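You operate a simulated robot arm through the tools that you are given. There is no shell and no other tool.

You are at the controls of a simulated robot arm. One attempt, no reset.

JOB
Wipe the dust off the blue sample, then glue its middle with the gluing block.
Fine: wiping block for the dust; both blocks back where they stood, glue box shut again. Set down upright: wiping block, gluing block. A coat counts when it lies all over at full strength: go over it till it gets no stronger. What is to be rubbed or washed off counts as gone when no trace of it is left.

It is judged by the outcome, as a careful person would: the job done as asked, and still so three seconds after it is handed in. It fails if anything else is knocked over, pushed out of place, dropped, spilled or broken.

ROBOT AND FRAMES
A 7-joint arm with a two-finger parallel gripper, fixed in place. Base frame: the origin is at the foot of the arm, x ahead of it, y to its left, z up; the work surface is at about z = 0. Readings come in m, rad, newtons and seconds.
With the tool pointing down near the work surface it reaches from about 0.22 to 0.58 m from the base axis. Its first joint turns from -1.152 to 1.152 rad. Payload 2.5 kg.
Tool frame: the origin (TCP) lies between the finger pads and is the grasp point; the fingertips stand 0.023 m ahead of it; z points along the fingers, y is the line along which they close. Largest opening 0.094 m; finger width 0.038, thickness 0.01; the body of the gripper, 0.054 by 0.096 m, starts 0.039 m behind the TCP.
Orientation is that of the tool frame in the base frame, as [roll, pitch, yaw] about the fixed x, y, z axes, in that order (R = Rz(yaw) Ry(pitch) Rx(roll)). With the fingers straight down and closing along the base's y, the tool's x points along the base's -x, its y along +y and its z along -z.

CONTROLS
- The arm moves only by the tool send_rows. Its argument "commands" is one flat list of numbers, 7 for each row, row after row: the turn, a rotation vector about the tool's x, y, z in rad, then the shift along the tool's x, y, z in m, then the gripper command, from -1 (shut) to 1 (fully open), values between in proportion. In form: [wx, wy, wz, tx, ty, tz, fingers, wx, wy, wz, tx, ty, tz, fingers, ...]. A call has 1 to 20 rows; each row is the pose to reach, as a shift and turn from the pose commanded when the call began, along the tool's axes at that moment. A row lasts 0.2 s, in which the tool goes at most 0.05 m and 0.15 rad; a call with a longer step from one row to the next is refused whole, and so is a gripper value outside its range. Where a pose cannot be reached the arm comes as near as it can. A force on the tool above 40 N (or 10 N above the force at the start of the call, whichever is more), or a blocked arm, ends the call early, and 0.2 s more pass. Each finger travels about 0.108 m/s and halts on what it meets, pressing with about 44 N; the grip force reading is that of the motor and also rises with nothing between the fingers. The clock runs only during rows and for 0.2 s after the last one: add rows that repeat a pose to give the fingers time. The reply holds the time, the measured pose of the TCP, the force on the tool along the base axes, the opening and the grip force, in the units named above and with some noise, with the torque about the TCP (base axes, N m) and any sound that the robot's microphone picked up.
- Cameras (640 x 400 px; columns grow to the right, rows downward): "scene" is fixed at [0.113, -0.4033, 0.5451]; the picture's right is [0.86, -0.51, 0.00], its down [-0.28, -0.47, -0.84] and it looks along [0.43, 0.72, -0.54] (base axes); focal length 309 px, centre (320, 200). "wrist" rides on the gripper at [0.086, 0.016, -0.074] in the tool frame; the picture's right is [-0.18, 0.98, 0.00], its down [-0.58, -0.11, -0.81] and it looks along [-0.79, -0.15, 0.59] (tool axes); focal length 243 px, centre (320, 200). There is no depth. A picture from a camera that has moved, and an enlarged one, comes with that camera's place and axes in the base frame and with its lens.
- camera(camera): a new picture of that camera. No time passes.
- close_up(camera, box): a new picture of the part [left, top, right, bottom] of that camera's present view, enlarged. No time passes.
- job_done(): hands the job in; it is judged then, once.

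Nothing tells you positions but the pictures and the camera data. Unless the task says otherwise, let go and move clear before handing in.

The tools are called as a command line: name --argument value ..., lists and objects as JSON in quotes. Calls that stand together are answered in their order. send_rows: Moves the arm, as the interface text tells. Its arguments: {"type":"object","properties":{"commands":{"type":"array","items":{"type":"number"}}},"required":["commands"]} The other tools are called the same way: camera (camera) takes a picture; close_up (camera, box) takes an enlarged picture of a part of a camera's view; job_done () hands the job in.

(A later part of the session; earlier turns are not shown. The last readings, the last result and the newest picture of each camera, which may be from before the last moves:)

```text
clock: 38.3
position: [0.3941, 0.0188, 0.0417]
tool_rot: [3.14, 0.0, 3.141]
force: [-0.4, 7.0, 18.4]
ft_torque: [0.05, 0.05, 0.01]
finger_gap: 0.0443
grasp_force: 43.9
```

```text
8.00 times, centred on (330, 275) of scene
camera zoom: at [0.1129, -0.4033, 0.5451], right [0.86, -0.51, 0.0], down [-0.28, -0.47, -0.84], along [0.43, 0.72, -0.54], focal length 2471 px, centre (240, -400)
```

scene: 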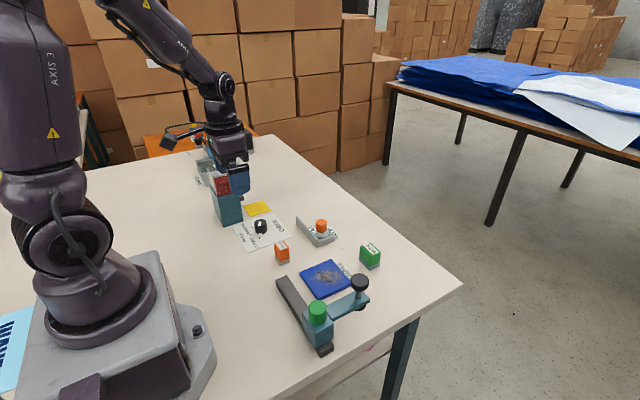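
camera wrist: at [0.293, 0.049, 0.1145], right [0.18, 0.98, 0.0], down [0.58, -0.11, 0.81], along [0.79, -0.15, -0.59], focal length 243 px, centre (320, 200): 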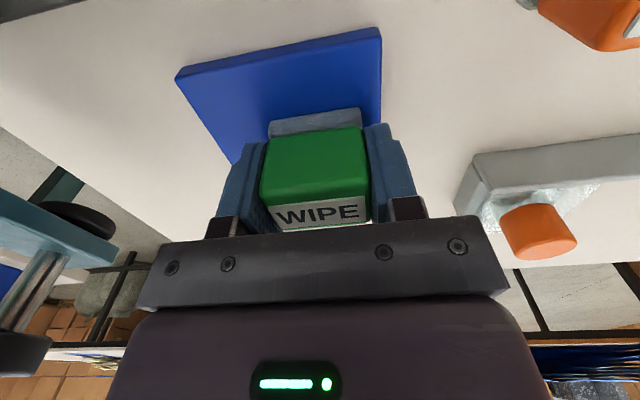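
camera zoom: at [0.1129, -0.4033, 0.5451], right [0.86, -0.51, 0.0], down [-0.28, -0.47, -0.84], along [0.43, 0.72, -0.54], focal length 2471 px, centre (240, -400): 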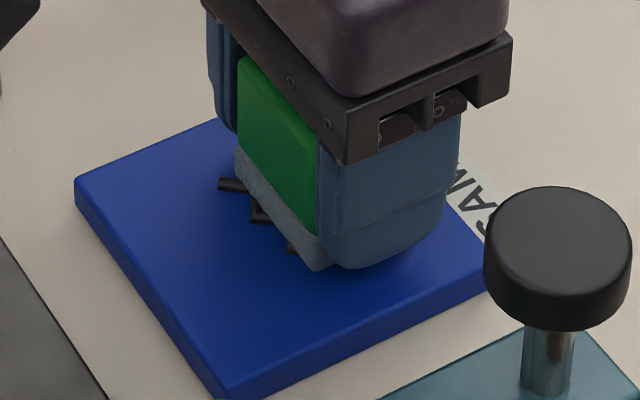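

send_rows --commands '[0, 0, 0, 0, -0.01, -0.0003, -1, 0, 0, 0, 0, -0.02, -0.0003, -1, 0, 0, 0, 0, -0.01, -0.0003, -1, 0, 0, 0, 0, 0, -0.0003, -1, 0, 0, 0, 0, 0.012, -0.0003, -1, 0, 0, 0, 0, 0.023, -0.0003, -1]'

```text
clock: 39.7
position: [0.3962, 0.0398, 0.0411]
tool_rot: [-3.141, 0.001, 3.141]
force: [0.0, -5.0, 15.9]
ft_torque: [-0.15, -0.04, 0.05]
finger_gap: 0.0443
grasp_force: 43.8
```

Good contact. Now the far lane at x≈0.408.

send_rows --commands '[0, 0, 0, 0, 0, -0.001, -1, 0, 0, 0, -0.007, 0, -0.001, -1, 0, 0, 0, -0.0125, 0, -0.0006, -1, 0, 0, 0, -0.0125, -0.008, -0.0001, -1]'

```text
clock: 40.7
position: [0.4073, 0.0321, 0.0405]
tool_rot: [3.141, -0.003, -3.14]
force: [-0.7, 1.1, -0.5]
ft_torque: [-0.01, 0.01, 0.0]
finger_gap: 0.0442
grasp_force: 43.9
```

send_rows --commands '[0, 0, 0, 0, -0.004, 0.0004, -1, 0, 0, 0, 0, -0.01, 0.0006, -1]'

```text
clock: 41.3
position: [0.4088, 0.022, 0.0414]
tool_rot: [3.139, 0.003, 3.14]
force: [0.4, 7.2, 21.2]
ft_torque: [0.03, 0.15, -0.07]
finger_gap: 0.0442
grasp_force: 43.6
```

send_rows --commands '[0, 0, 0, 0, -0.01, -0.0004, -1, 0, 0, 0, 0, -0.022, -0.0004, -1, 0, 0, 0, 0, -0.012, -0.0004, -1, 0, 0, 0, 0, 0, -0.0004, -1, 0, 0, 0, 0, 0.012, -0.0004, -1, 0, 0, 0, 0, 0.022, -0.0004, -1]'

```text
clock: 42.7
position: [0.4082, 0.0436, 0.0411]
tool_rot: [3.141, 0.0, 3.139]
force: [0.8, -6.4, 18.0]
ft_torque: [-0.13, 0.01, 0.01]
finger_gap: 0.0442
grasp_force: 44.2
```

send_rows --commands '[0, 0, 0, 0, -0.01, -0.0003, -1, 0, 0, 0, 0, -0.022, -0.0003, -1, 0, 0, 0, 0, -0.033, -0.0002, -1, 0, 0, 0, 0, -0.044, -0.0001, -1]'

```text
clock: 43.7
position: [0.4062, -0.0001, 0.0409]
tool_rot: [3.14, -0.001, 3.141]
force: [0.3, 8.7, 23.4]
ft_torque: [0.07, 0.0, -0.06]
finger_gap: 0.0441
grasp_force: 43.4
```

I'll lift off and hover near the block's home spot to inspect the sample.

send_rows --commands '[0, 0, 0, 0, 0, -0.03, -1, 0, 0, 0, 0, 0.005, -0.06, -1, 0, 0, 0, -0.04, 0.01, -0.07, -1, 0, 0, 0, -0.085, 0.014, -0.07, -1, 0, 0, 0, -0.085, 0.014, -0.07, -1]'

close_up --camera "scene" --box '[290, 250, 370, 300]'

camera --camera "wrist"

```text
clock: 44.9
position: [0.4942, 0.0114, 0.1116]
tool_rot: [3.141, -0.002, 3.141]
force: [0.1, 0.8, -1.0]
ft_torque: [0.03, 0.0, 0.0]
finger_gap: 0.0442
grasp_force: 43.9
```

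```text
8.00 times, centred on (330, 275) of scene
camera zoom: at [0.113, -0.4033, 0.5451], right [0.86, -0.51, 0.0], down [-0.28, -0.47, -0.84], along [0.43, 0.72, -0.54], focal length 2471 px, centre (240, -400)
```

zoom: 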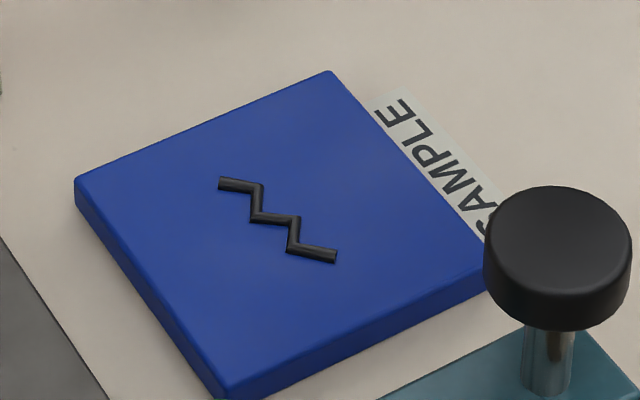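

```text
taken
camera wrist: at [0.4055, 0.0282, 0.1844], right [0.18, 0.98, 0.0], down [0.58, -0.11, 0.81], along [0.79, -0.15, -0.59], focal length 243 px, centre (320, 200)
```

wrist: 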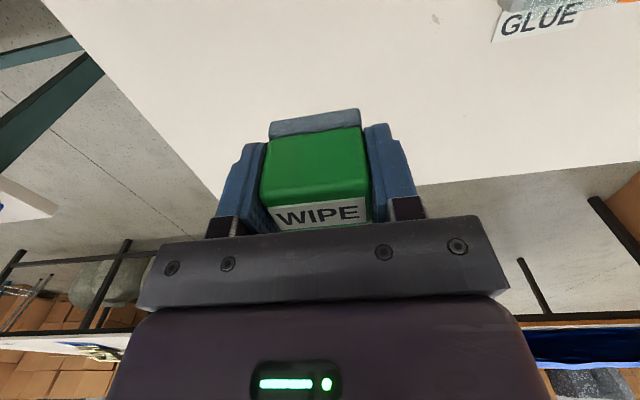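

close_up --camera "scene" --box '[306, 262, 346, 287]'

close_up --camera "scene" --box '[320, 255, 360, 280]'

```text
16.00 times, centred on (326, 274) of scene
camera zoom: at [0.113, -0.4033, 0.5451], right [0.86, -0.51, 0.0], down [-0.28, -0.47, -0.84], along [0.43, 0.72, -0.54], focal length 4942 px, centre (224, -992)
```

zoom: 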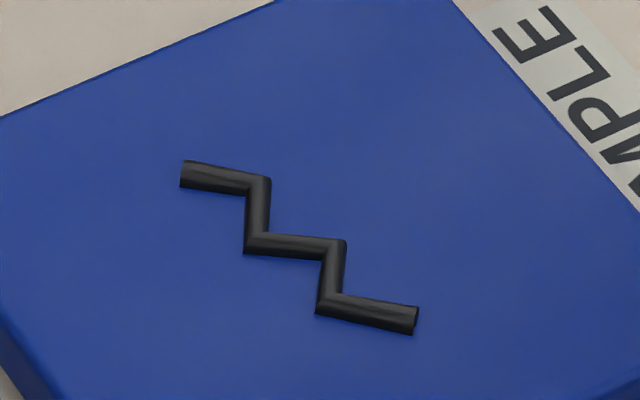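

```text
16.00 times, centred on (340, 268) of scene
camera zoom: at [0.113, -0.4033, 0.5451], right [0.86, -0.51, 0.0], down [-0.28, -0.47, -0.84], along [0.43, 0.72, -0.54], focal length 4942 px, centre (0, -880)
```

zoom: 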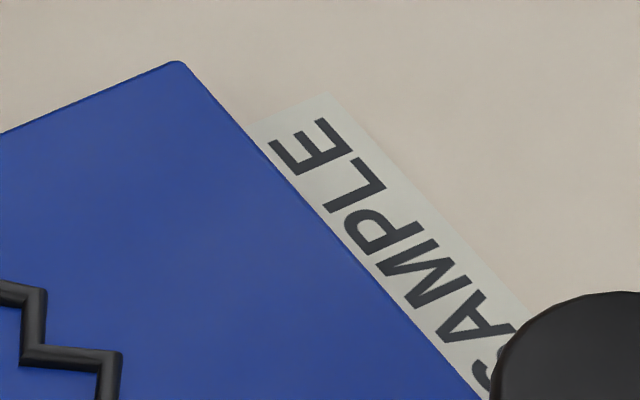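

The surface looks clean from here. I'll confirm with the wrist camera while still holding the block.

send_rows --commands '[0, 0, 0, 0.04, 0.002, -0.018, -1, 0, 0, 0, 0.08, 0.004, -0.036, -1, 0, 0, 0, 0.12, 0.006, -0.054, -1, 0, 0, 0, 0.16, 0.007, -0.072, -1, 0, 0, 0, 0.2, 0.008, -0.09, -1, 0, 0, 0, 0.2, 0.008, -0.09, -1]'

close_up --camera "wrist" --box '[240, 20, 400, 120]'

camera --camera "wrist"

```text
clock: 46.3
position: [0.2903, 0.0256, 0.2025]
tool_rot: [3.14, -0.003, 3.141]
force: [0.0, -0.7, -0.5]
ft_torque: [-0.01, 0.01, -0.02]
finger_gap: 0.0446
grasp_force: 44.2
```

```text
4.00 times, centred on (320, 70) of wrist
camera zoom: at [0.2028, 0.0423, 0.2766], right [0.18, 0.98, 0.0], down [0.58, -0.11, 0.81], along [0.79, -0.15, -0.59], focal length 970 px, centre (320, 720)
```

zoom: 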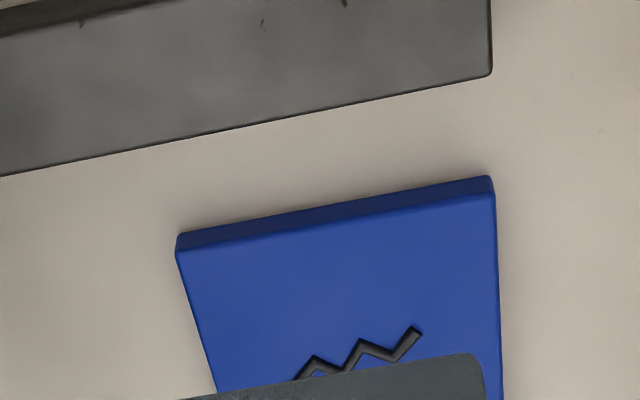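

```text
taken
camera wrist: at [0.2028, 0.0423, 0.2766], right [0.18, 0.98, 0.0], down [0.58, -0.11, 0.81], along [0.79, -0.15, -0.59], focal length 243 px, centre (320, 200)
```

wrist: 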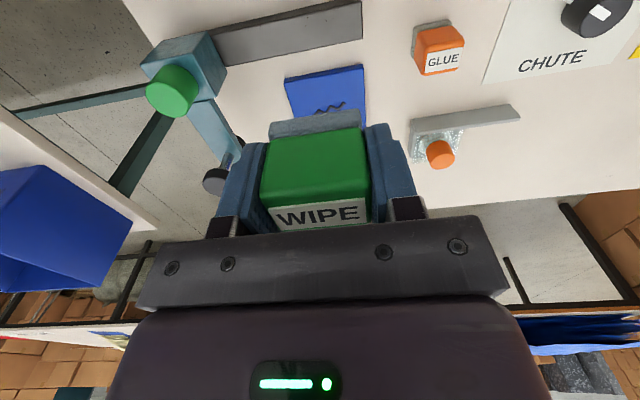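

send_rows --commands '[0, 0, 0, -0.035, 0.03, -0.01, -1, 0, 0, 0, -0.07, 0.055, -0.02, -1, 0, 0, 0, -0.07, 0.055, -0.02, -1]'

close_up --camera "wrist" --box '[180, 0, 360, 112]'

```text
clock: 47.1
position: [0.3626, 0.0806, 0.2216]
tool_rot: [-3.14, -0.001, -3.141]
force: [0.1, 0.1, -0.6]
ft_torque: [0.01, -0.05, -0.02]
finger_gap: 0.0443
grasp_force: 43.5
```

```text
3.56 times, centred on (270, 56) of wrist
camera zoom: at [0.2751, 0.0966, 0.2957], right [0.18, 0.98, 0.0], down [0.58, -0.11, 0.81], along [0.79, -0.15, -0.59], focal length 863 px, centre (498, 712)
```

zoom: 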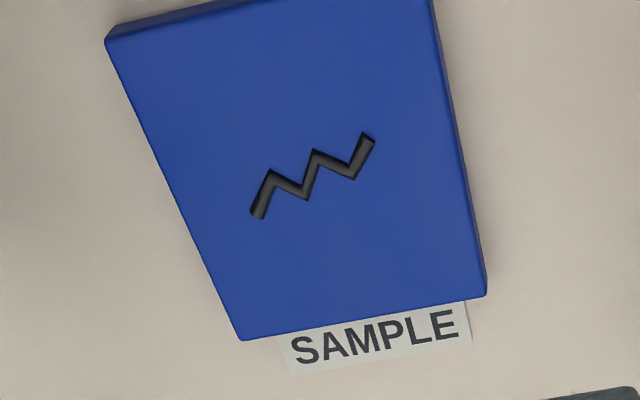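

The sample is clean, with only the fixed zigzag feature left. Now I'll return the wiping block to its spot.

send_rows --commands '[0, 0, 0, -0.03, -0.014, 0.024, -1, 0, 0, 0, -0.06, -0.028, 0.048, -1, 0, 0, 0, -0.09, -0.042, 0.072, -1, 0, 0, 0, -0.12, -0.056, 0.1, -1, 0, 0, 0, -0.141, -0.067, 0.122, -1, 0, 0, 0, -0.141, -0.067, 0.122, -1, 0, 0, 0, -0.141, -0.067, 0.122, -1]'

close_up --camera "wrist" --box '[240, 0, 400, 100]'

close_up --camera "scene" --box '[310, 190, 438, 270]'

```text
clock: 48.7
position: [0.5048, 0.0104, 0.0987]
tool_rot: [-3.141, 0.001, 3.141]
force: [-0.3, 0.5, -0.4]
ft_torque: [0.0, 0.0, -0.01]
finger_gap: 0.0443
grasp_force: 43.9
```

```text
4.00 times, centred on (320, 50) of wrist
camera zoom: at [0.4172, 0.0271, 0.1719], right [0.18, 0.98, 0.0], down [0.58, -0.11, 0.81], along [0.79, -0.15, -0.59], focal length 970 px, centre (320, 800)
```

zoom: 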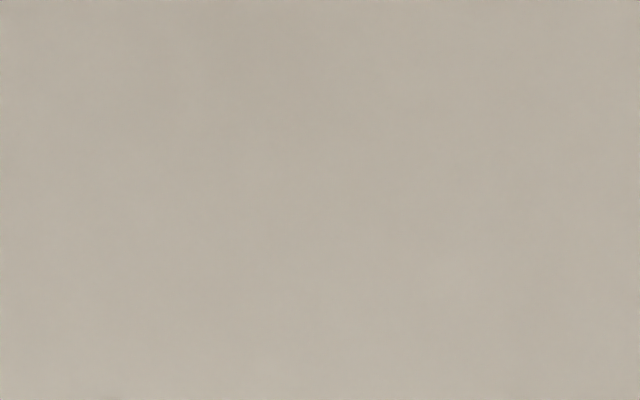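

```text
5.00 times, centred on (374, 230) of scene
camera zoom: at [0.113, -0.4033, 0.5451], right [0.86, -0.51, 0.0], down [-0.28, -0.47, -0.84], along [0.43, 0.72, -0.54], focal length 1544 px, centre (50, 50)
```

zoom: 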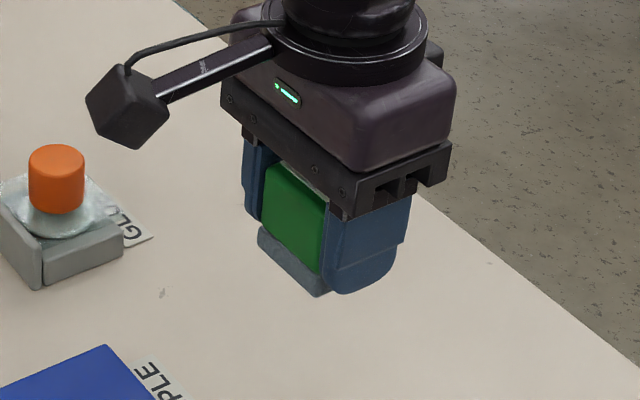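

send_rows --commands '[0, 0, 0, 0.0003, 0.0017, 0.04, -1, 0, 0, 0, 0.0003, 0.0017, 0.06, -1, 0, 0, 0, 0.0003, 0.0017, 0.066, -1, 0, 0, 0, 0.0003, 0.0017, 0.0672, -1]'

close_up --camera "scene" --box '[340, 230, 404, 270]'

camera --camera "wrist"

```text
clock: 49.7
position: [0.5033, 0.0114, 0.032]
tool_rot: [3.141, 0.0, -3.14]
force: [0.3, -0.6, 0.3]
ft_torque: [0.02, -0.01, 0.01]
finger_gap: 0.0444
grasp_force: 43.8
```

```text
10.00 times, centred on (372, 250) of scene
camera zoom: at [0.113, -0.4033, 0.5451], right [0.86, -0.51, 0.0], down [-0.28, -0.47, -0.84], along [0.43, 0.72, -0.54], focal length 3089 px, centre (-200, -300)
```

zoom: 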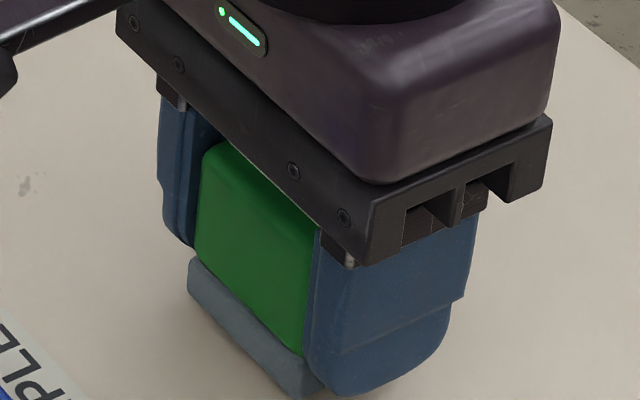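

```text
taken
camera wrist: at [0.4164, 0.0293, 0.1054], right [0.18, 0.98, 0.0], down [0.58, -0.11, 0.81], along [0.79, -0.15, -0.59], focal length 243 px, centre (320, 200)
```

wrist: 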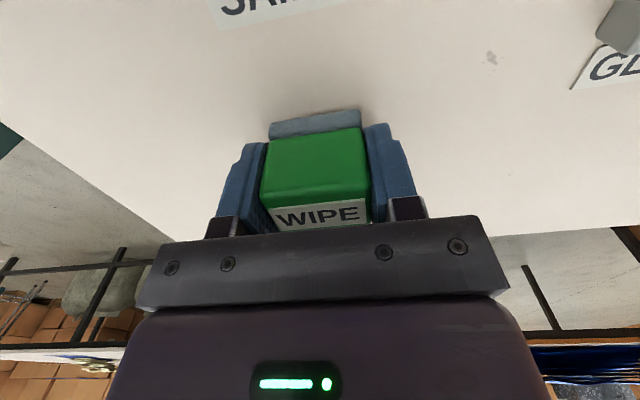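

send_rows --commands '[0, 0, 0, 0, 0, 0.0008, -1, 0, 0, 0, 0, 0, 0.0014, -1]'

```text
clock: 50.3
position: [0.5025, 0.0121, 0.0316]
tool_rot: [-3.141, 0.001, 3.14]
force: [-0.4, 1.1, -0.3]
ft_torque: [0.03, 0.0, 0.03]
finger_gap: 0.0443
grasp_force: 43.7
```

send_rows --commands '[0, 0, 0, 0, 0, 0.0005, -1, 0, 0, 0, 0, 0, 0.0008, -1]'

```text
clock: 50.9
position: [0.5035, 0.0115, 0.0298]
tool_rot: [-3.141, 0.0, -3.141]
force: [-0.6, -0.2, -0.7]
ft_torque: [0.03, -0.01, 0.0]
finger_gap: 0.0442
grasp_force: 44.1
```

send_rows --commands '[0, 0, 0, 0, 0, 0.0005, -1, 0, 0, 0, 0, 0, 0.0008, -1]'

close_up --camera "scene" --box '[340, 230, 404, 270]'

```text
clock: 51.5
position: [0.5035, 0.0118, 0.0287]
tool_rot: [3.141, 0.001, 3.141]
force: [-0.1, 0.4, -0.9]
ft_torque: [-0.02, 0.01, 0.0]
finger_gap: 0.0444
grasp_force: 44.5
```

```text
10.00 times, centred on (372, 250) of scene
camera zoom: at [0.113, -0.4033, 0.5451], right [0.86, -0.51, 0.0], down [-0.28, -0.47, -0.84], along [0.43, 0.72, -0.54], focal length 3089 px, centre (-200, -300)
```

zoom: 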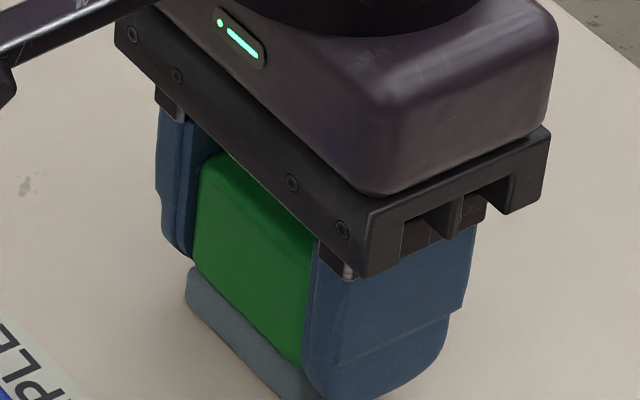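

send_rows --commands '[0, 0, 0, 0, 0, 0.0005, -1, 0, 0, 0, 0, 0, 0.0008, -1]'

```text
clock: 52.1
position: [0.5038, 0.0116, 0.0281]
tool_rot: [3.141, -0.001, -3.141]
force: [-2.0, -0.7, 4.8]
ft_torque: [-0.03, 0.0, -0.04]
finger_gap: 0.0444
grasp_force: 44.4
```

The block is resting on the table. I'll release it and rise.

send_rows --commands '[0, 0, 0, 0, 0, -0.0002, -0.02, 0, 0, 0, 0, 0, -0.0002, 0.3, 0, 0, 0, 0, 0, -0.0002, 0.6, 0, 0, 0, 0, 0, -0.0002, 1, 0, 0, 0, 0, 0, -0.0002, 1, 0, 0, 0, 0, 0, -0.03, 1, 0, 0, 0, 0, 0, -0.07, 1, 0, 0, 0, 0, 0, -0.1, 1]'

close_up --camera "scene" --box '[340, 230, 404, 270]'

camera --camera "wrist"

```text
clock: 53.9
position: [0.5043, 0.0124, 0.1277]
tool_rot: [-3.141, 0.0, 3.142]
force: [-0.1, -1.0, 0.1]
ft_torque: [0.0, 0.0, 0.02]
finger_gap: 0.0938
grasp_force: 0.0
```

```text
10.00 times, centred on (372, 250) of scene
camera zoom: at [0.113, -0.4033, 0.5451], right [0.86, -0.51, 0.0], down [-0.28, -0.47, -0.84], along [0.43, 0.72, -0.54], focal length 3089 px, centre (-200, -300)
```

zoom: 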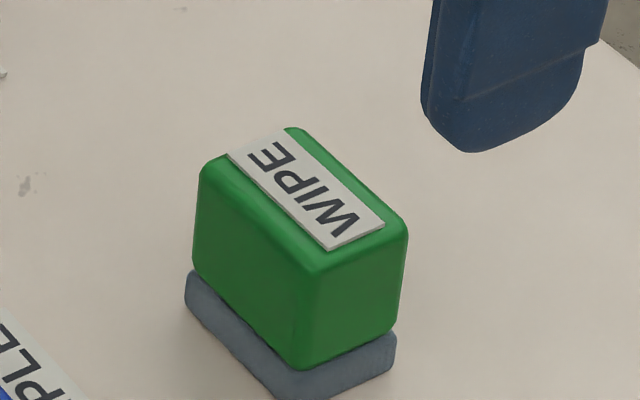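

```text
taken
camera wrist: at [0.4167, 0.0279, 0.2012], right [0.18, 0.98, 0.0], down [0.58, -0.11, 0.81], along [0.79, -0.15, -0.59], focal length 243 px, centre (320, 200)
```

wrist: 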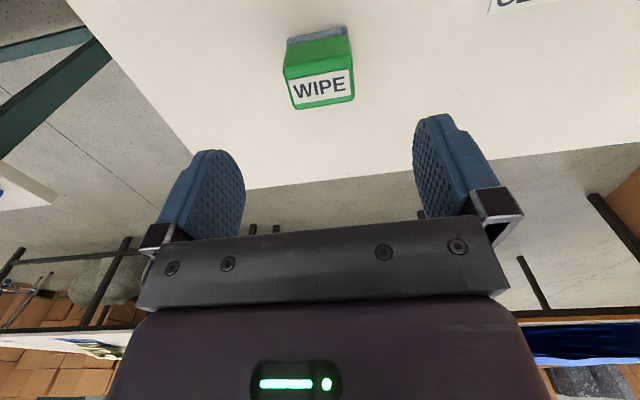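

The wiping block is back within about 1 mm of its spot. Next is the glue box lid, so I'll hover above the orange knob.

send_rows --commands '[0, 0, 0, 0.013, 0.037, -0.005, 1, 0, 0, 0, 0.026, 0.074, -0.005, 1, 0, 0, 0, 0.04, 0.111, -0.005, 1, 0, 0, 0, 0.053, 0.148, -0.005, 1, 0, 0, 0, 0.053, 0.148, -0.005, 1]'

camera --camera "wrist"

close_up --camera "wrist" --box '[240, 0, 400, 100]'

close_up --camera "scene" --box '[270, 170, 370, 250]'

```text
clock: 55.1
position: [0.4507, 0.1603, 0.1331]
tool_rot: [3.141, 0.0, 3.141]
force: [-0.5, -0.5, 0.7]
ft_torque: [-0.03, 0.01, 0.01]
finger_gap: 0.094
grasp_force: 0.0
```

```text
taken
camera wrist: at [0.3636, 0.1771, 0.2061], right [0.19, 0.98, 0.0], down [0.58, -0.11, 0.81], along [0.79, -0.15, -0.59], focal length 243 px, centre (320, 200)
```

wrist: 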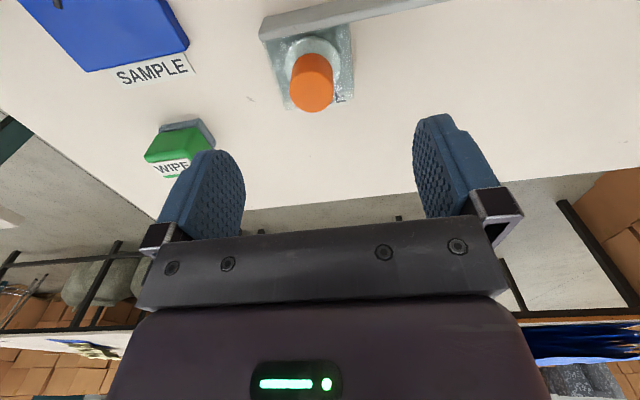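

```text
4.00 times, centred on (320, 50) of wrist
camera zoom: at [0.3636, 0.1771, 0.2061], right [0.19, 0.98, 0.0], down [0.58, -0.11, 0.81], along [0.79, -0.15, -0.59], focal length 970 px, centre (320, 800)
```

zoom: 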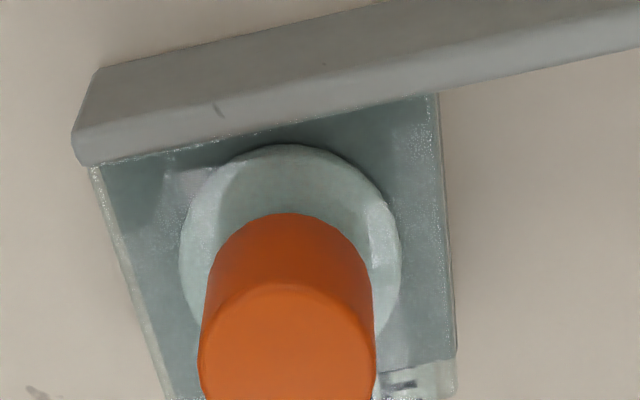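

```text
5.00 times, centred on (320, 210) of scene
camera zoom: at [0.113, -0.4033, 0.5451], right [0.86, -0.51, 0.0], down [-0.28, -0.47, -0.84], along [0.43, 0.72, -0.54], focal length 1544 px, centre (320, 150)
```

zoom: 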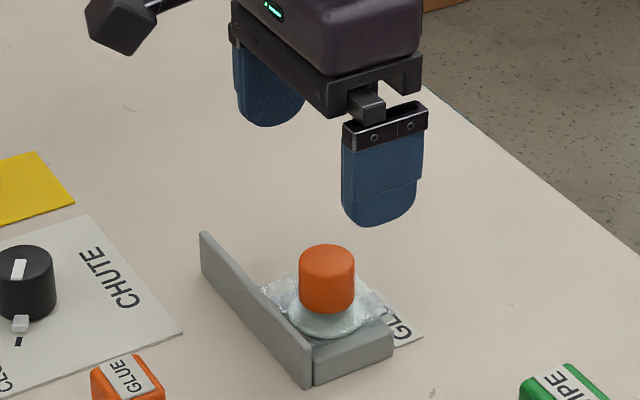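

send_rows --commands '[0, 0, 0, 0, -0.0015, 0.03, 1, 0, 0, 0, 0, -0.0015, 0.047, 1, 0, 0, 0, 0, -0.0015, 0.047, 1]'

camera --camera "wrist"

close_up --camera "scene" --box '[280, 180, 360, 240]'

```text
clock: 55.9
position: [0.4496, 0.1595, 0.0873]
tool_rot: [3.14, -0.001, 3.141]
force: [0.1, 0.0, 0.5]
ft_torque: [0.0, 0.0, -0.01]
finger_gap: 0.0942
grasp_force: 0.1
```

```text
taken
camera wrist: at [0.3625, 0.1766, 0.1605], right [0.18, 0.98, 0.0], down [0.58, -0.11, 0.81], along [0.79, -0.15, -0.59], focal length 243 px, centre (320, 200)
```

wrist: 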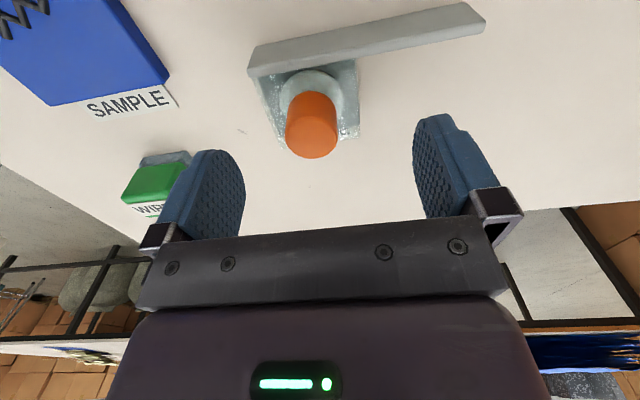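

```text
6.67 times, centred on (320, 210) of scene
camera zoom: at [0.113, -0.4033, 0.5451], right [0.86, -0.51, 0.0], down [-0.28, -0.47, -0.84], along [0.43, 0.72, -0.54], focal length 2059 px, centre (320, 133)
```

zoom: 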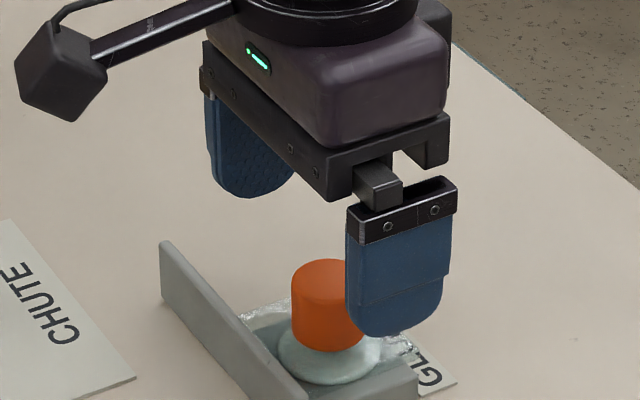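

The knob's centre is near (0.450, 0.156), so I'll shift slightly, descend and grip it.

send_rows --commands '[0, 0, 0, 0, -0.0035, 0.01, 1, 0, 0, 0, 0, -0.0035, 0.03, 1, 0, 0, 0, 0, -0.0035, 0.0305, 1, 0, 0, 0, 0, -0.0035, 0.0305, 0.3, 0, 0, 0, 0, -0.0035, 0.0305, -0.2]'

camera --camera "wrist"

close_up --camera "scene" --box '[280, 190, 360, 250]'

```text
clock: 57.1
position: [0.45, 0.1552, 0.056]
tool_rot: [-3.141, 0.0, 3.14]
force: [0.0, -0.5, 0.1]
ft_torque: [0.01, 0.02, -0.02]
finger_gap: 0.0377
grasp_force: 0.0
```

```text
taken
camera wrist: at [0.3628, 0.1729, 0.1292], right [0.18, 0.98, 0.0], down [0.58, -0.11, 0.81], along [0.79, -0.15, -0.59], focal length 243 px, centre (320, 200)
```

wrist: 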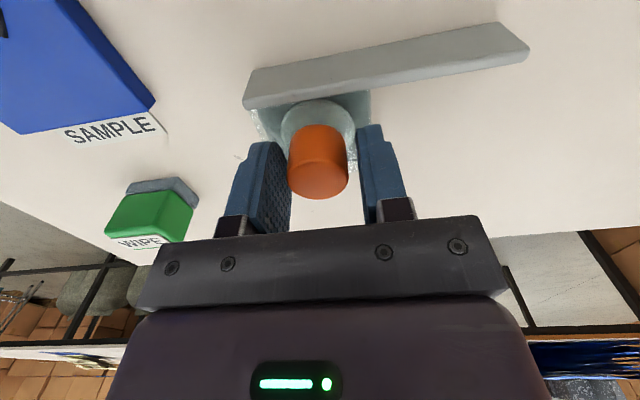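

```text
6.67 times, centred on (320, 220) of scene
camera zoom: at [0.113, -0.4033, 0.5451], right [0.86, -0.51, 0.0], down [-0.28, -0.47, -0.84], along [0.43, 0.72, -0.54], focal length 2059 px, centre (320, 67)
```

zoom: 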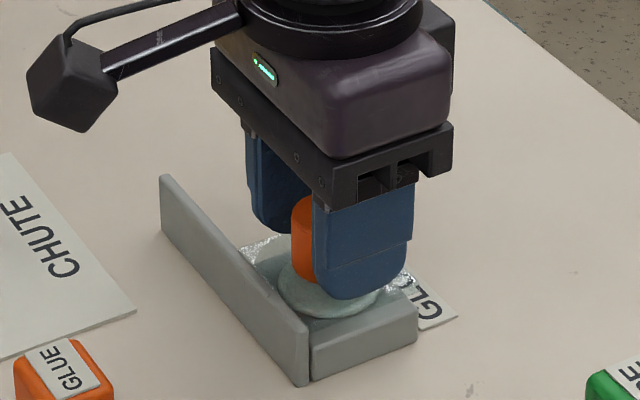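

send_rows --commands '[0, 0, 0, 0, 0, 0, -0.28, 0, 0, 0, 0, 0, 0, -0.32]'

camera --camera "wrist"

```text
clock: 57.7
position: [0.4505, 0.1554, 0.0566]
tool_rot: [3.141, 0.001, -3.14]
force: [-0.9, -0.4, -0.5]
ft_torque: [-0.03, 0.0, -0.02]
finger_gap: 0.0319
grasp_force: 0.0
```

```text
taken
camera wrist: at [0.3628, 0.1729, 0.1293], right [0.18, 0.98, 0.0], down [0.58, -0.11, 0.81], along [0.79, -0.15, -0.59], focal length 243 px, centre (320, 200)
```

wrist: 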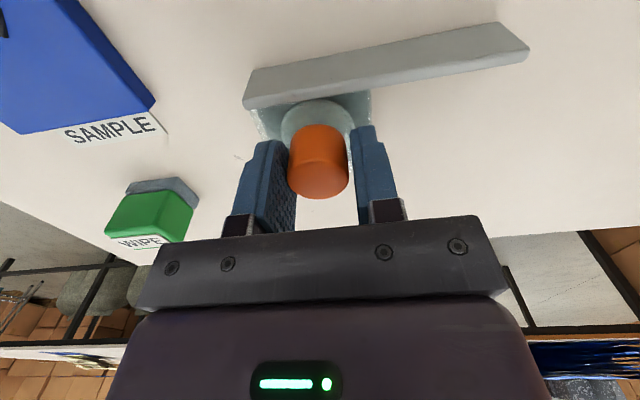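

send_rows --commands '[0, 0, 0, 0, 0, 0, -0.4, 0, 0, 0, 0, 0, 0, -0.6, 0, 0, 0, 0, 0, 0, -1, 0, 0, 0, 0, 0, 0, -1]'

```text
clock: 58.7
position: [0.4509, 0.1562, 0.0571]
tool_rot: [3.141, 0.001, -3.14]
force: [-0.5, 0.3, 1.2]
ft_torque: [-0.53, 0.0, 0.05]
finger_gap: 0.0291
grasp_force: 44.8
```

The knob is gripped at 0.029 m. I'll try a small lift to see how the lid moves.

send_rows --commands '[0, 0, 0, 0, 0, -0.001, -1, 0, 0, 0, 0, 0, -0.002, -1]'

close_up --camera "scene" --box '[280, 190, 360, 250]'

```text
clock: 59.5
position: [0.4513, 0.1544, 0.0557]
tool_rot: [3.139, 0.001, 3.139]
force: [2.8, 2.2, -3.7]
ft_torque: [-0.52, 0.3, -0.06]
finger_gap: 0.0291
grasp_force: 44.8
stopped in row 2: the force on the tool passed its limit at 42 N (the readings are from after the stop); the commanded pose is now the measured one
```

```text
6.67 times, centred on (320, 220) of scene
camera zoom: at [0.113, -0.4033, 0.5451], right [0.86, -0.51, 0.0], down [-0.28, -0.47, -0.84], along [0.43, 0.72, -0.54], focal length 2059 px, centre (320, 67)
```

zoom: 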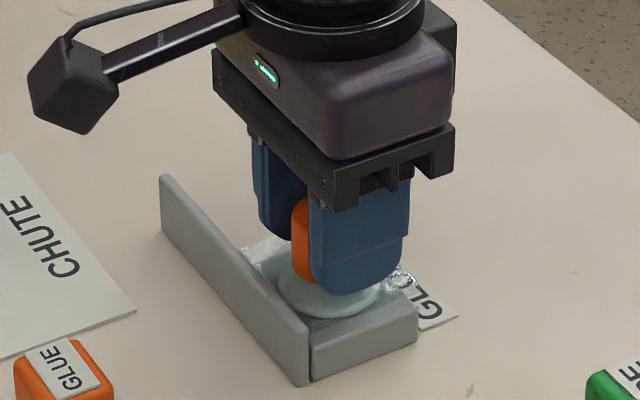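

It won't lift, so it's a slider. The long wall extends towards +y, so I'll try sliding that way gently.

send_rows --commands '[0, 0, 0, 0, 0.002, 0, -1, 0, 0, 0, 0, 0.005, 0, -1]'

close_up --camera "scene" --box '[280, 190, 360, 250]'

```text
clock: 60.1
position: [0.4493, 0.1587, 0.0567]
tool_rot: [3.14, 0.0, -3.139]
force: [0.3, -0.5, -7.9]
ft_torque: [-0.48, -0.23, 0.12]
finger_gap: 0.0292
grasp_force: 44.8
```

```text
6.67 times, centred on (320, 220) of scene
camera zoom: at [0.113, -0.4033, 0.5451], right [0.86, -0.51, 0.0], down [-0.28, -0.47, -0.84], along [0.43, 0.72, -0.54], focal length 2059 px, centre (320, 67)
```

zoom: 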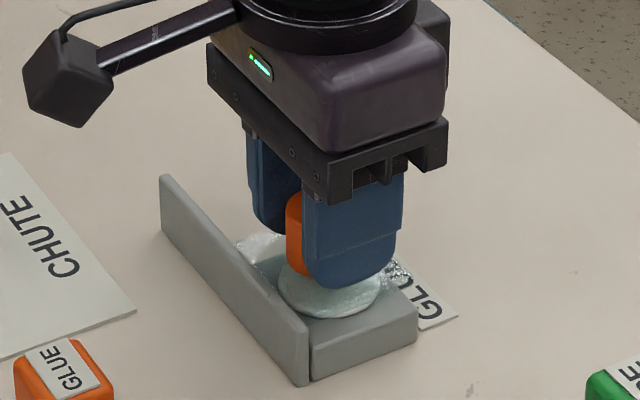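

It slides towards +y with little resistance. I'll continue sliding and watch the force.

send_rows --commands '[0, 0, 0, 0, 0.006, 0.0004, -1, 0, 0, 0, 0, 0.013, 0.0004, -1, 0, 0, 0, 0, 0.02, 0.0004, -1]'

close_up --camera "scene" --box '[280, 190, 360, 250]'

```text
clock: 60.9
position: [0.4505, 0.1796, 0.0561]
tool_rot: [3.141, 0.001, 3.139]
force: [-2.1, -1.6, 1.4]
ft_torque: [-0.52, 0.76, -0.06]
finger_gap: 0.0292
grasp_force: 45.2
```

```text
6.67 times, centred on (320, 220) of scene
camera zoom: at [0.113, -0.4033, 0.5451], right [0.86, -0.51, 0.0], down [-0.28, -0.47, -0.84], along [0.43, 0.72, -0.54], focal length 2059 px, centre (320, 67)
```

zoom: 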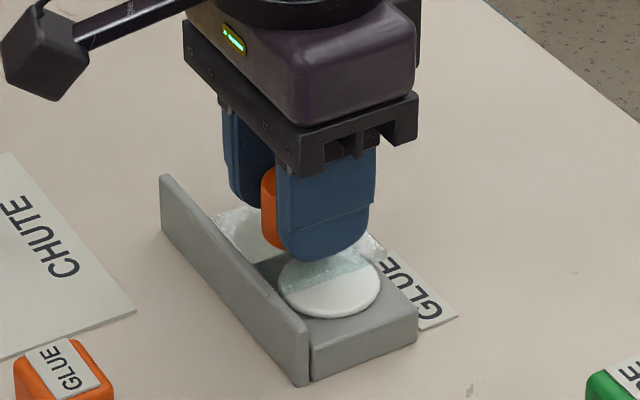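

The lid is uncovering a white disc of glue. I'll keep sliding until it is fully clear.

send_rows --commands '[0, 0, 0, 0, 0.007, 0, -1, 0, 0, 0, 0, 0.014, 0, -1, 0, 0, 0, 0, 0.022, 0, -1]'

close_up --camera "scene" --box '[280, 190, 360, 250]'

```text
clock: 61.7
position: [0.4504, 0.2024, 0.0564]
tool_rot: [-3.141, 0.003, 3.14]
force: [-4.1, -0.6, 17.3]
ft_torque: [-0.58, 0.66, -0.02]
finger_gap: 0.0292
grasp_force: 45.1
```

```text
6.67 times, centred on (320, 220) of scene
camera zoom: at [0.1129, -0.4034, 0.5451], right [0.86, -0.51, 0.0], down [-0.28, -0.47, -0.84], along [0.43, 0.72, -0.54], focal length 2059 px, centre (320, 67)
```

zoom: 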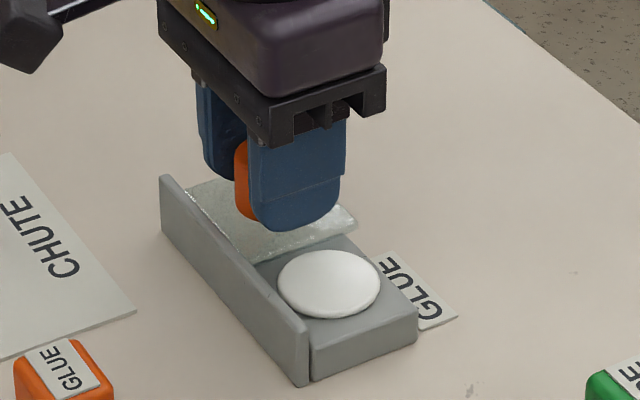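

send_rows --commands '[0, 0, 0, 0, 0.004, -0.0006, -1, 0, 0, 0, 0, 0.008, -0.0006, -1]'

close_up --camera "scene" --box '[280, 190, 360, 250]'

```text
clock: 62.3
position: [0.4504, 0.2092, 0.0568]
tool_rot: [-3.142, 0.003, 3.142]
force: [-1.9, -0.8, 10.0]
ft_torque: [-0.34, -0.17, 0.04]
finger_gap: 0.0293
grasp_force: 45.0
```

```text
6.67 times, centred on (320, 220) of scene
camera zoom: at [0.1129, -0.4033, 0.5451], right [0.86, -0.51, 0.0], down [-0.28, -0.47, -0.84], along [0.43, 0.72, -0.54], focal length 2059 px, centre (320, 67)
```

zoom: 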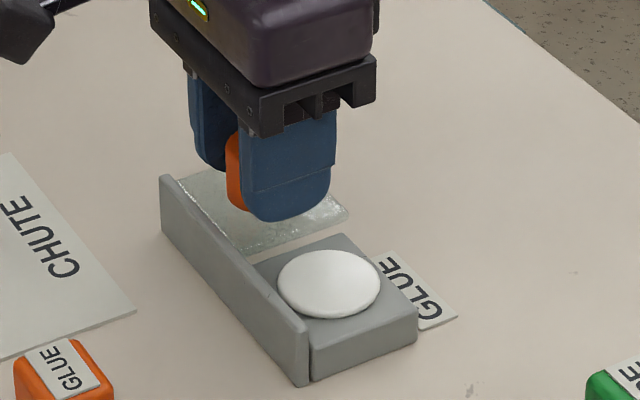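

The glue disc is fully open. I'll release the knob and rise.

send_rows --commands '[0, 0, 0, 0, 0, -0.0003, -1, 0, 0, 0, 0, 0, -0.0003, -0.3, 0, 0, 0, 0, 0, -0.0003, 0.2, 0, 0, 0, 0, 0, -0.0003, 0.5, 0, 0, 0, 0, 0, -0.0003, 0.5, 0, 0, 0, 0, 0, -0.04, 0.5, 0, 0, 0, 0, 0, -0.085, 0.5, 0, 0, 0, 0, 0, -0.085, 0.5]'

close_up --camera "scene" --box '[260, 190, 360, 270]'

camera --camera "wrist"

```text
clock: 64.1
position: [0.4507, 0.2093, 0.1461]
tool_rot: [-3.14, 0.0, 3.138]
force: [0.1, -0.4, 0.1]
ft_torque: [0.0, 0.0, -0.01]
finger_gap: 0.0704
grasp_force: 0.0
```

```text
5.00 times, centred on (310, 230) of scene
camera zoom: at [0.113, -0.4033, 0.5451], right [0.86, -0.51, 0.0], down [-0.28, -0.47, -0.84], along [0.43, 0.72, -0.54], focal length 1544 px, centre (370, 50)
```

zoom: 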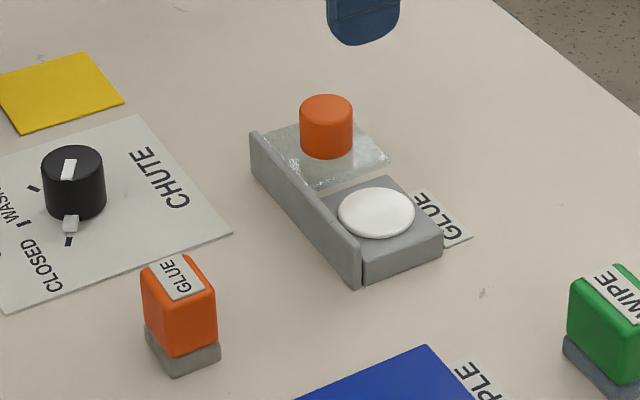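

```text
taken
camera wrist: at [0.3627, 0.2261, 0.2191], right [0.19, 0.98, 0.0], down [0.58, -0.11, 0.81], along [0.79, -0.15, -0.59], focal length 243 px, centre (320, 200)
```

wrist: 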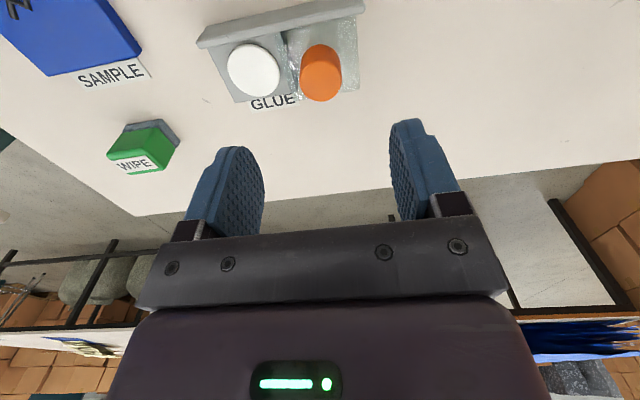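

The disc of glue is at about (0.449, 0.157, 0.022). I'll go to hover above the gluing block at about (0.325, 0.133).

send_rows --commands '[0, 0, 0, 0.035, -0.02, 0, 1, 0, 0, 0, 0.07, -0.04, 0.005, 1, 0, 0, 0, 0.1, -0.06, 0.01, 1, 0, 0, 0, 0.125, -0.076, 0.018, 1, 0, 0, 0, 0.125, -0.076, 0.026, 1, 0, 0, 0, 0.125, -0.076, 0.026, 1]'

camera --camera "wrist"

close_up --camera "wrist" --box '[240, 0, 400, 100]'

close_up --camera "scene" --box '[250, 230, 314, 270]'

```text
clock: 65.5
position: [0.3243, 0.137, 0.1158]
tool_rot: [3.139, 0.002, 3.139]
force: [1.0, 0.7, 0.9]
ft_torque: [-0.02, 0.01, -0.01]
finger_gap: 0.0938
grasp_force: 0.1
```

```text
taken
camera wrist: at [0.2374, 0.1526, 0.1891], right [0.19, 0.98, 0.0], down [0.58, -0.11, 0.81], along [0.79, -0.15, -0.59], focal length 243 px, centre (320, 200)
```

wrist: 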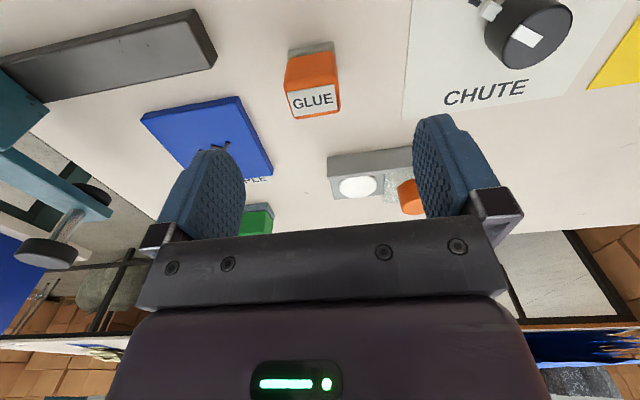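

```text
4.00 times, centred on (320, 50) of wrist
camera zoom: at [0.2374, 0.1526, 0.1891], right [0.19, 0.98, 0.0], down [0.58, -0.11, 0.81], along [0.79, -0.15, -0.59], focal length 970 px, centre (320, 800)
```

zoom: 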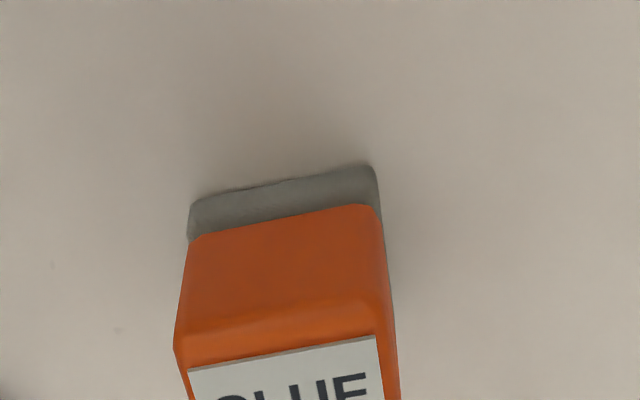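

```text
10.00 times, centred on (282, 250) of scene
camera zoom: at [0.113, -0.4033, 0.5451], right [0.86, -0.51, 0.0], down [-0.28, -0.47, -0.84], along [0.43, 0.72, -0.54], focal length 3089 px, centre (700, -300)
```

zoom: 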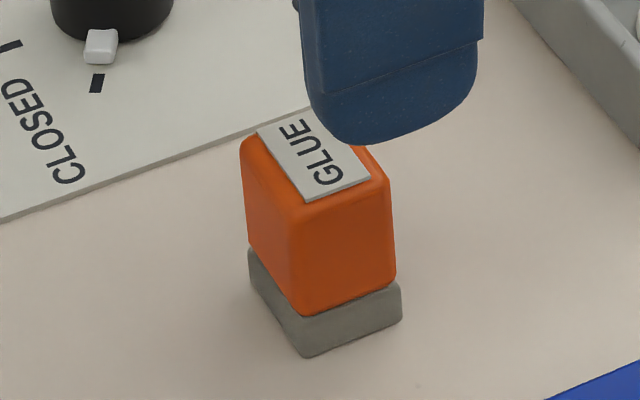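

send_rows --commands '[0, 0, 0, 0.0005, -0.004, 0.035, 1, 0, 0, 0, 0.0005, -0.004, 0.07, 1, 0, 0, 0, 0.0005, -0.004, 0.084, 1, 0, 0, 0, 0.0005, -0.004, 0.084, 0.3, 0, 0, 0, 0.0005, -0.004, 0.084, -0.2]'

camera --camera "wrist"

```text
clock: 66.7
position: [0.3266, 0.1349, 0.0314]
tool_rot: [3.14, 0.002, 3.14]
force: [-0.1, 0.1, -0.1]
ft_torque: [-0.02, -0.01, 0.0]
finger_gap: 0.0375
grasp_force: 0.0
```

```text
taken
camera wrist: at [0.2382, 0.1515, 0.104], right [0.19, 0.98, 0.0], down [0.58, -0.11, 0.81], along [0.79, -0.15, -0.59], focal length 243 px, centre (320, 200)
```

wrist: 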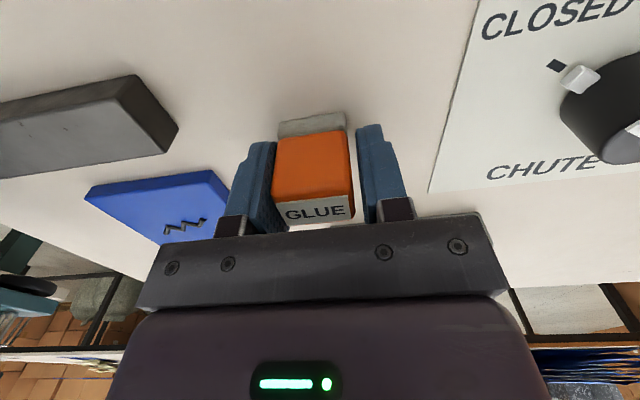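

send_rows --commands '[0, 0, 0, 0, -0.0015, 0.0005, -0.2, 0, 0, 0, 0, -0.0015, 0.0005, -0.3, 0, 0, 0, 0, -0.0015, 0.0005, -0.4, 0, 0, 0, 0, -0.0015, 0.0005, -0.7, 0, 0, 0, 0, -0.0015, 0.0005, -1, 0, 0, 0, 0, -0.0015, 0.0005, -1]'

close_up --camera "scene" --box '[250, 230, 314, 270]'

camera --camera "wrist"

```text
clock: 68.1
position: [0.3259, 0.1317, 0.0309]
tool_rot: [3.141, 0.002, 3.139]
force: [1.2, 0.6, 1.2]
ft_torque: [-0.05, -0.01, -0.01]
finger_gap: 0.0332
grasp_force: 43.6
```

```text
10.00 times, centred on (282, 250) of scene
camera zoom: at [0.113, -0.4033, 0.5451], right [0.86, -0.51, 0.0], down [-0.28, -0.47, -0.84], along [0.43, 0.72, -0.54], focal length 3089 px, centre (700, -300)
```

zoom: 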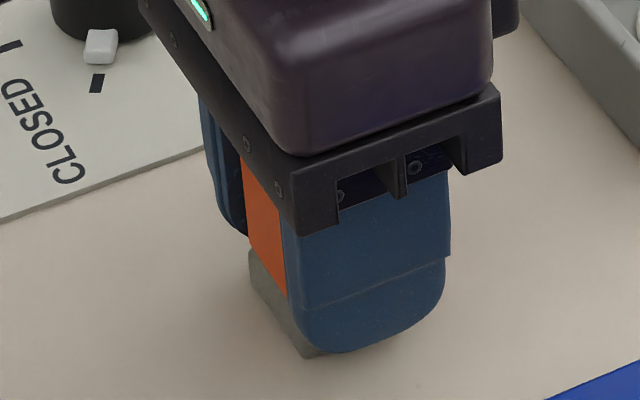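

```text
taken
camera wrist: at [0.238, 0.148, 0.1036], right [0.19, 0.98, 0.0], down [0.58, -0.11, 0.81], along [0.79, -0.15, -0.59], focal length 243 px, centre (320, 200)
```

wrist: 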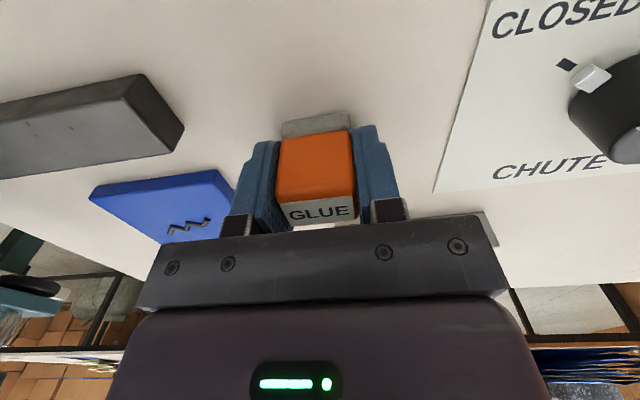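

The gluing block is held at 0.033. I'll lift it and carry it above the glue disc.

send_rows --commands '[0, 0, 0, 0, 0, -0.04, -1, 0, 0, 0, 0, 0, -0.075, -1, 0, 0, 0, -0.04, 0.008, -0.075, -1, 0, 0, 0, -0.08, 0.016, -0.075, -1, 0, 0, 0, -0.1255, 0.0245, -0.075, -1, 0, 0, 0, -0.1255, 0.0245, -0.045, -1, 0, 0, 0, -0.1255, 0.0245, -0.045, -1]'

camera --camera "wrist"

close_up --camera "scene" --box '[272, 190, 368, 250]'

```text
clock: 69.7
position: [0.4508, 0.1531, 0.0773]
tool_rot: [3.14, 0.002, 3.141]
force: [-0.4, -0.1, -0.9]
ft_torque: [-0.01, 0.0, -0.01]
finger_gap: 0.0333
grasp_force: 43.8
```

```text
taken
camera wrist: at [0.3628, 0.1693, 0.1501], right [0.19, 0.98, 0.0], down [0.58, -0.11, 0.81], along [0.79, -0.15, -0.59], focal length 243 px, centre (320, 200)
```

wrist: 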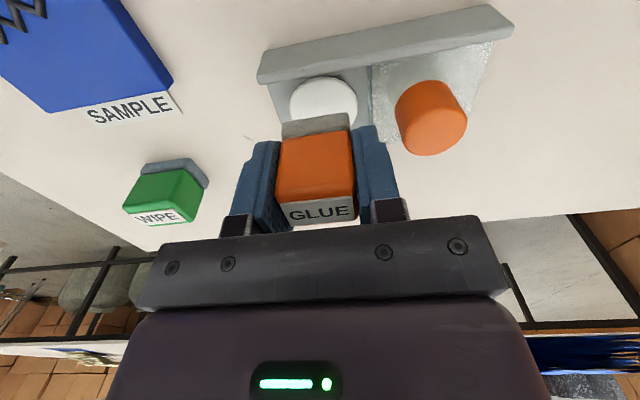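

```text
6.67 times, centred on (320, 220) of scene
camera zoom: at [0.113, -0.4033, 0.5451], right [0.86, -0.51, 0.0], down [-0.28, -0.47, -0.84], along [0.43, 0.72, -0.54], focal length 2059 px, centre (320, 67)
```

zoom: 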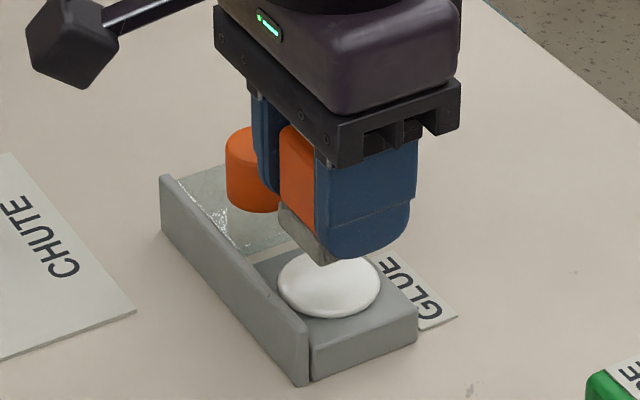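

send_rows --commands '[0, 0, 0, -0.0005, 0.0025, 0.01, -1, 0, 0, 0, -0.0005, 0.0025, 0.017, -1, 0, 0, 0, -0.0005, 0.0025, 0.02, -1]'

close_up --camera "scene" --box '[288, 200, 352, 240]'

```text
clock: 70.5
position: [0.4501, 0.1551, 0.0556]
tool_rot: [3.14, 0.002, 3.139]
force: [0.6, 0.6, -0.5]
ft_torque: [0.0, 0.01, -0.03]
finger_gap: 0.0333
grasp_force: 43.8
```

```text
10.00 times, centred on (320, 220) of scene
camera zoom: at [0.113, -0.4033, 0.5451], right [0.86, -0.51, 0.0], down [-0.28, -0.47, -0.84], along [0.43, 0.72, -0.54], focal length 3089 px, centre (320, 0)
```

zoom: 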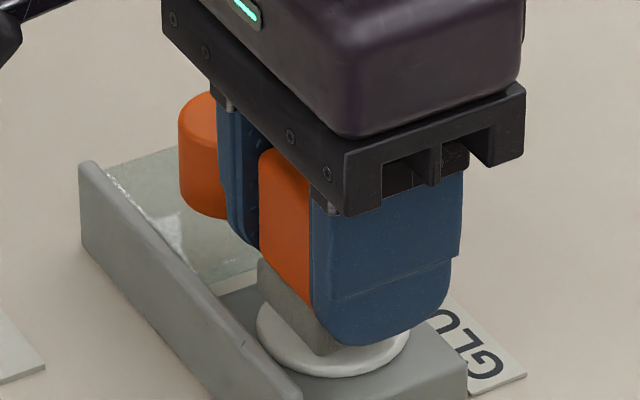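

Nearly touching. I'll lower in half-millimetre steps.

send_rows --commands '[0, 0, 0, 0, 0, 0.0007, -1, 0, 0, 0, 0, 0, 0.0014, -1]'

```text
clock: 71.1
position: [0.4503, 0.1553, 0.0554]
tool_rot: [3.139, 0.001, 3.139]
force: [0.0, 0.3, 0.2]
ft_torque: [0.02, 0.04, -0.01]
finger_gap: 0.0334
grasp_force: 44.1
```

send_rows --commands '[0, 0, 0, 0, 0, 0.0007, -1, 0, 0, 0, 0, 0, 0.0014, -1]'

```text
clock: 71.7
position: [0.4519, 0.1546, 0.0544]
tool_rot: [3.141, 0.002, 3.139]
force: [0.4, 0.3, -0.5]
ft_torque: [-0.02, 0.0, 0.02]
finger_gap: 0.0331
grasp_force: 44.3
```

send_rows --commands '[0, 0, 0, 0, 0, 0.0007, -1, 0, 0, 0, 0, 0, 0.0012, -1]'

```text
clock: 72.3
position: [0.4505, 0.1556, 0.0528]
tool_rot: [3.139, 0.0, 3.141]
force: [-4.9, -0.3, 10.9]
ft_torque: [0.27, 0.16, 0.09]
finger_gap: 0.0334
grasp_force: 44.3
```

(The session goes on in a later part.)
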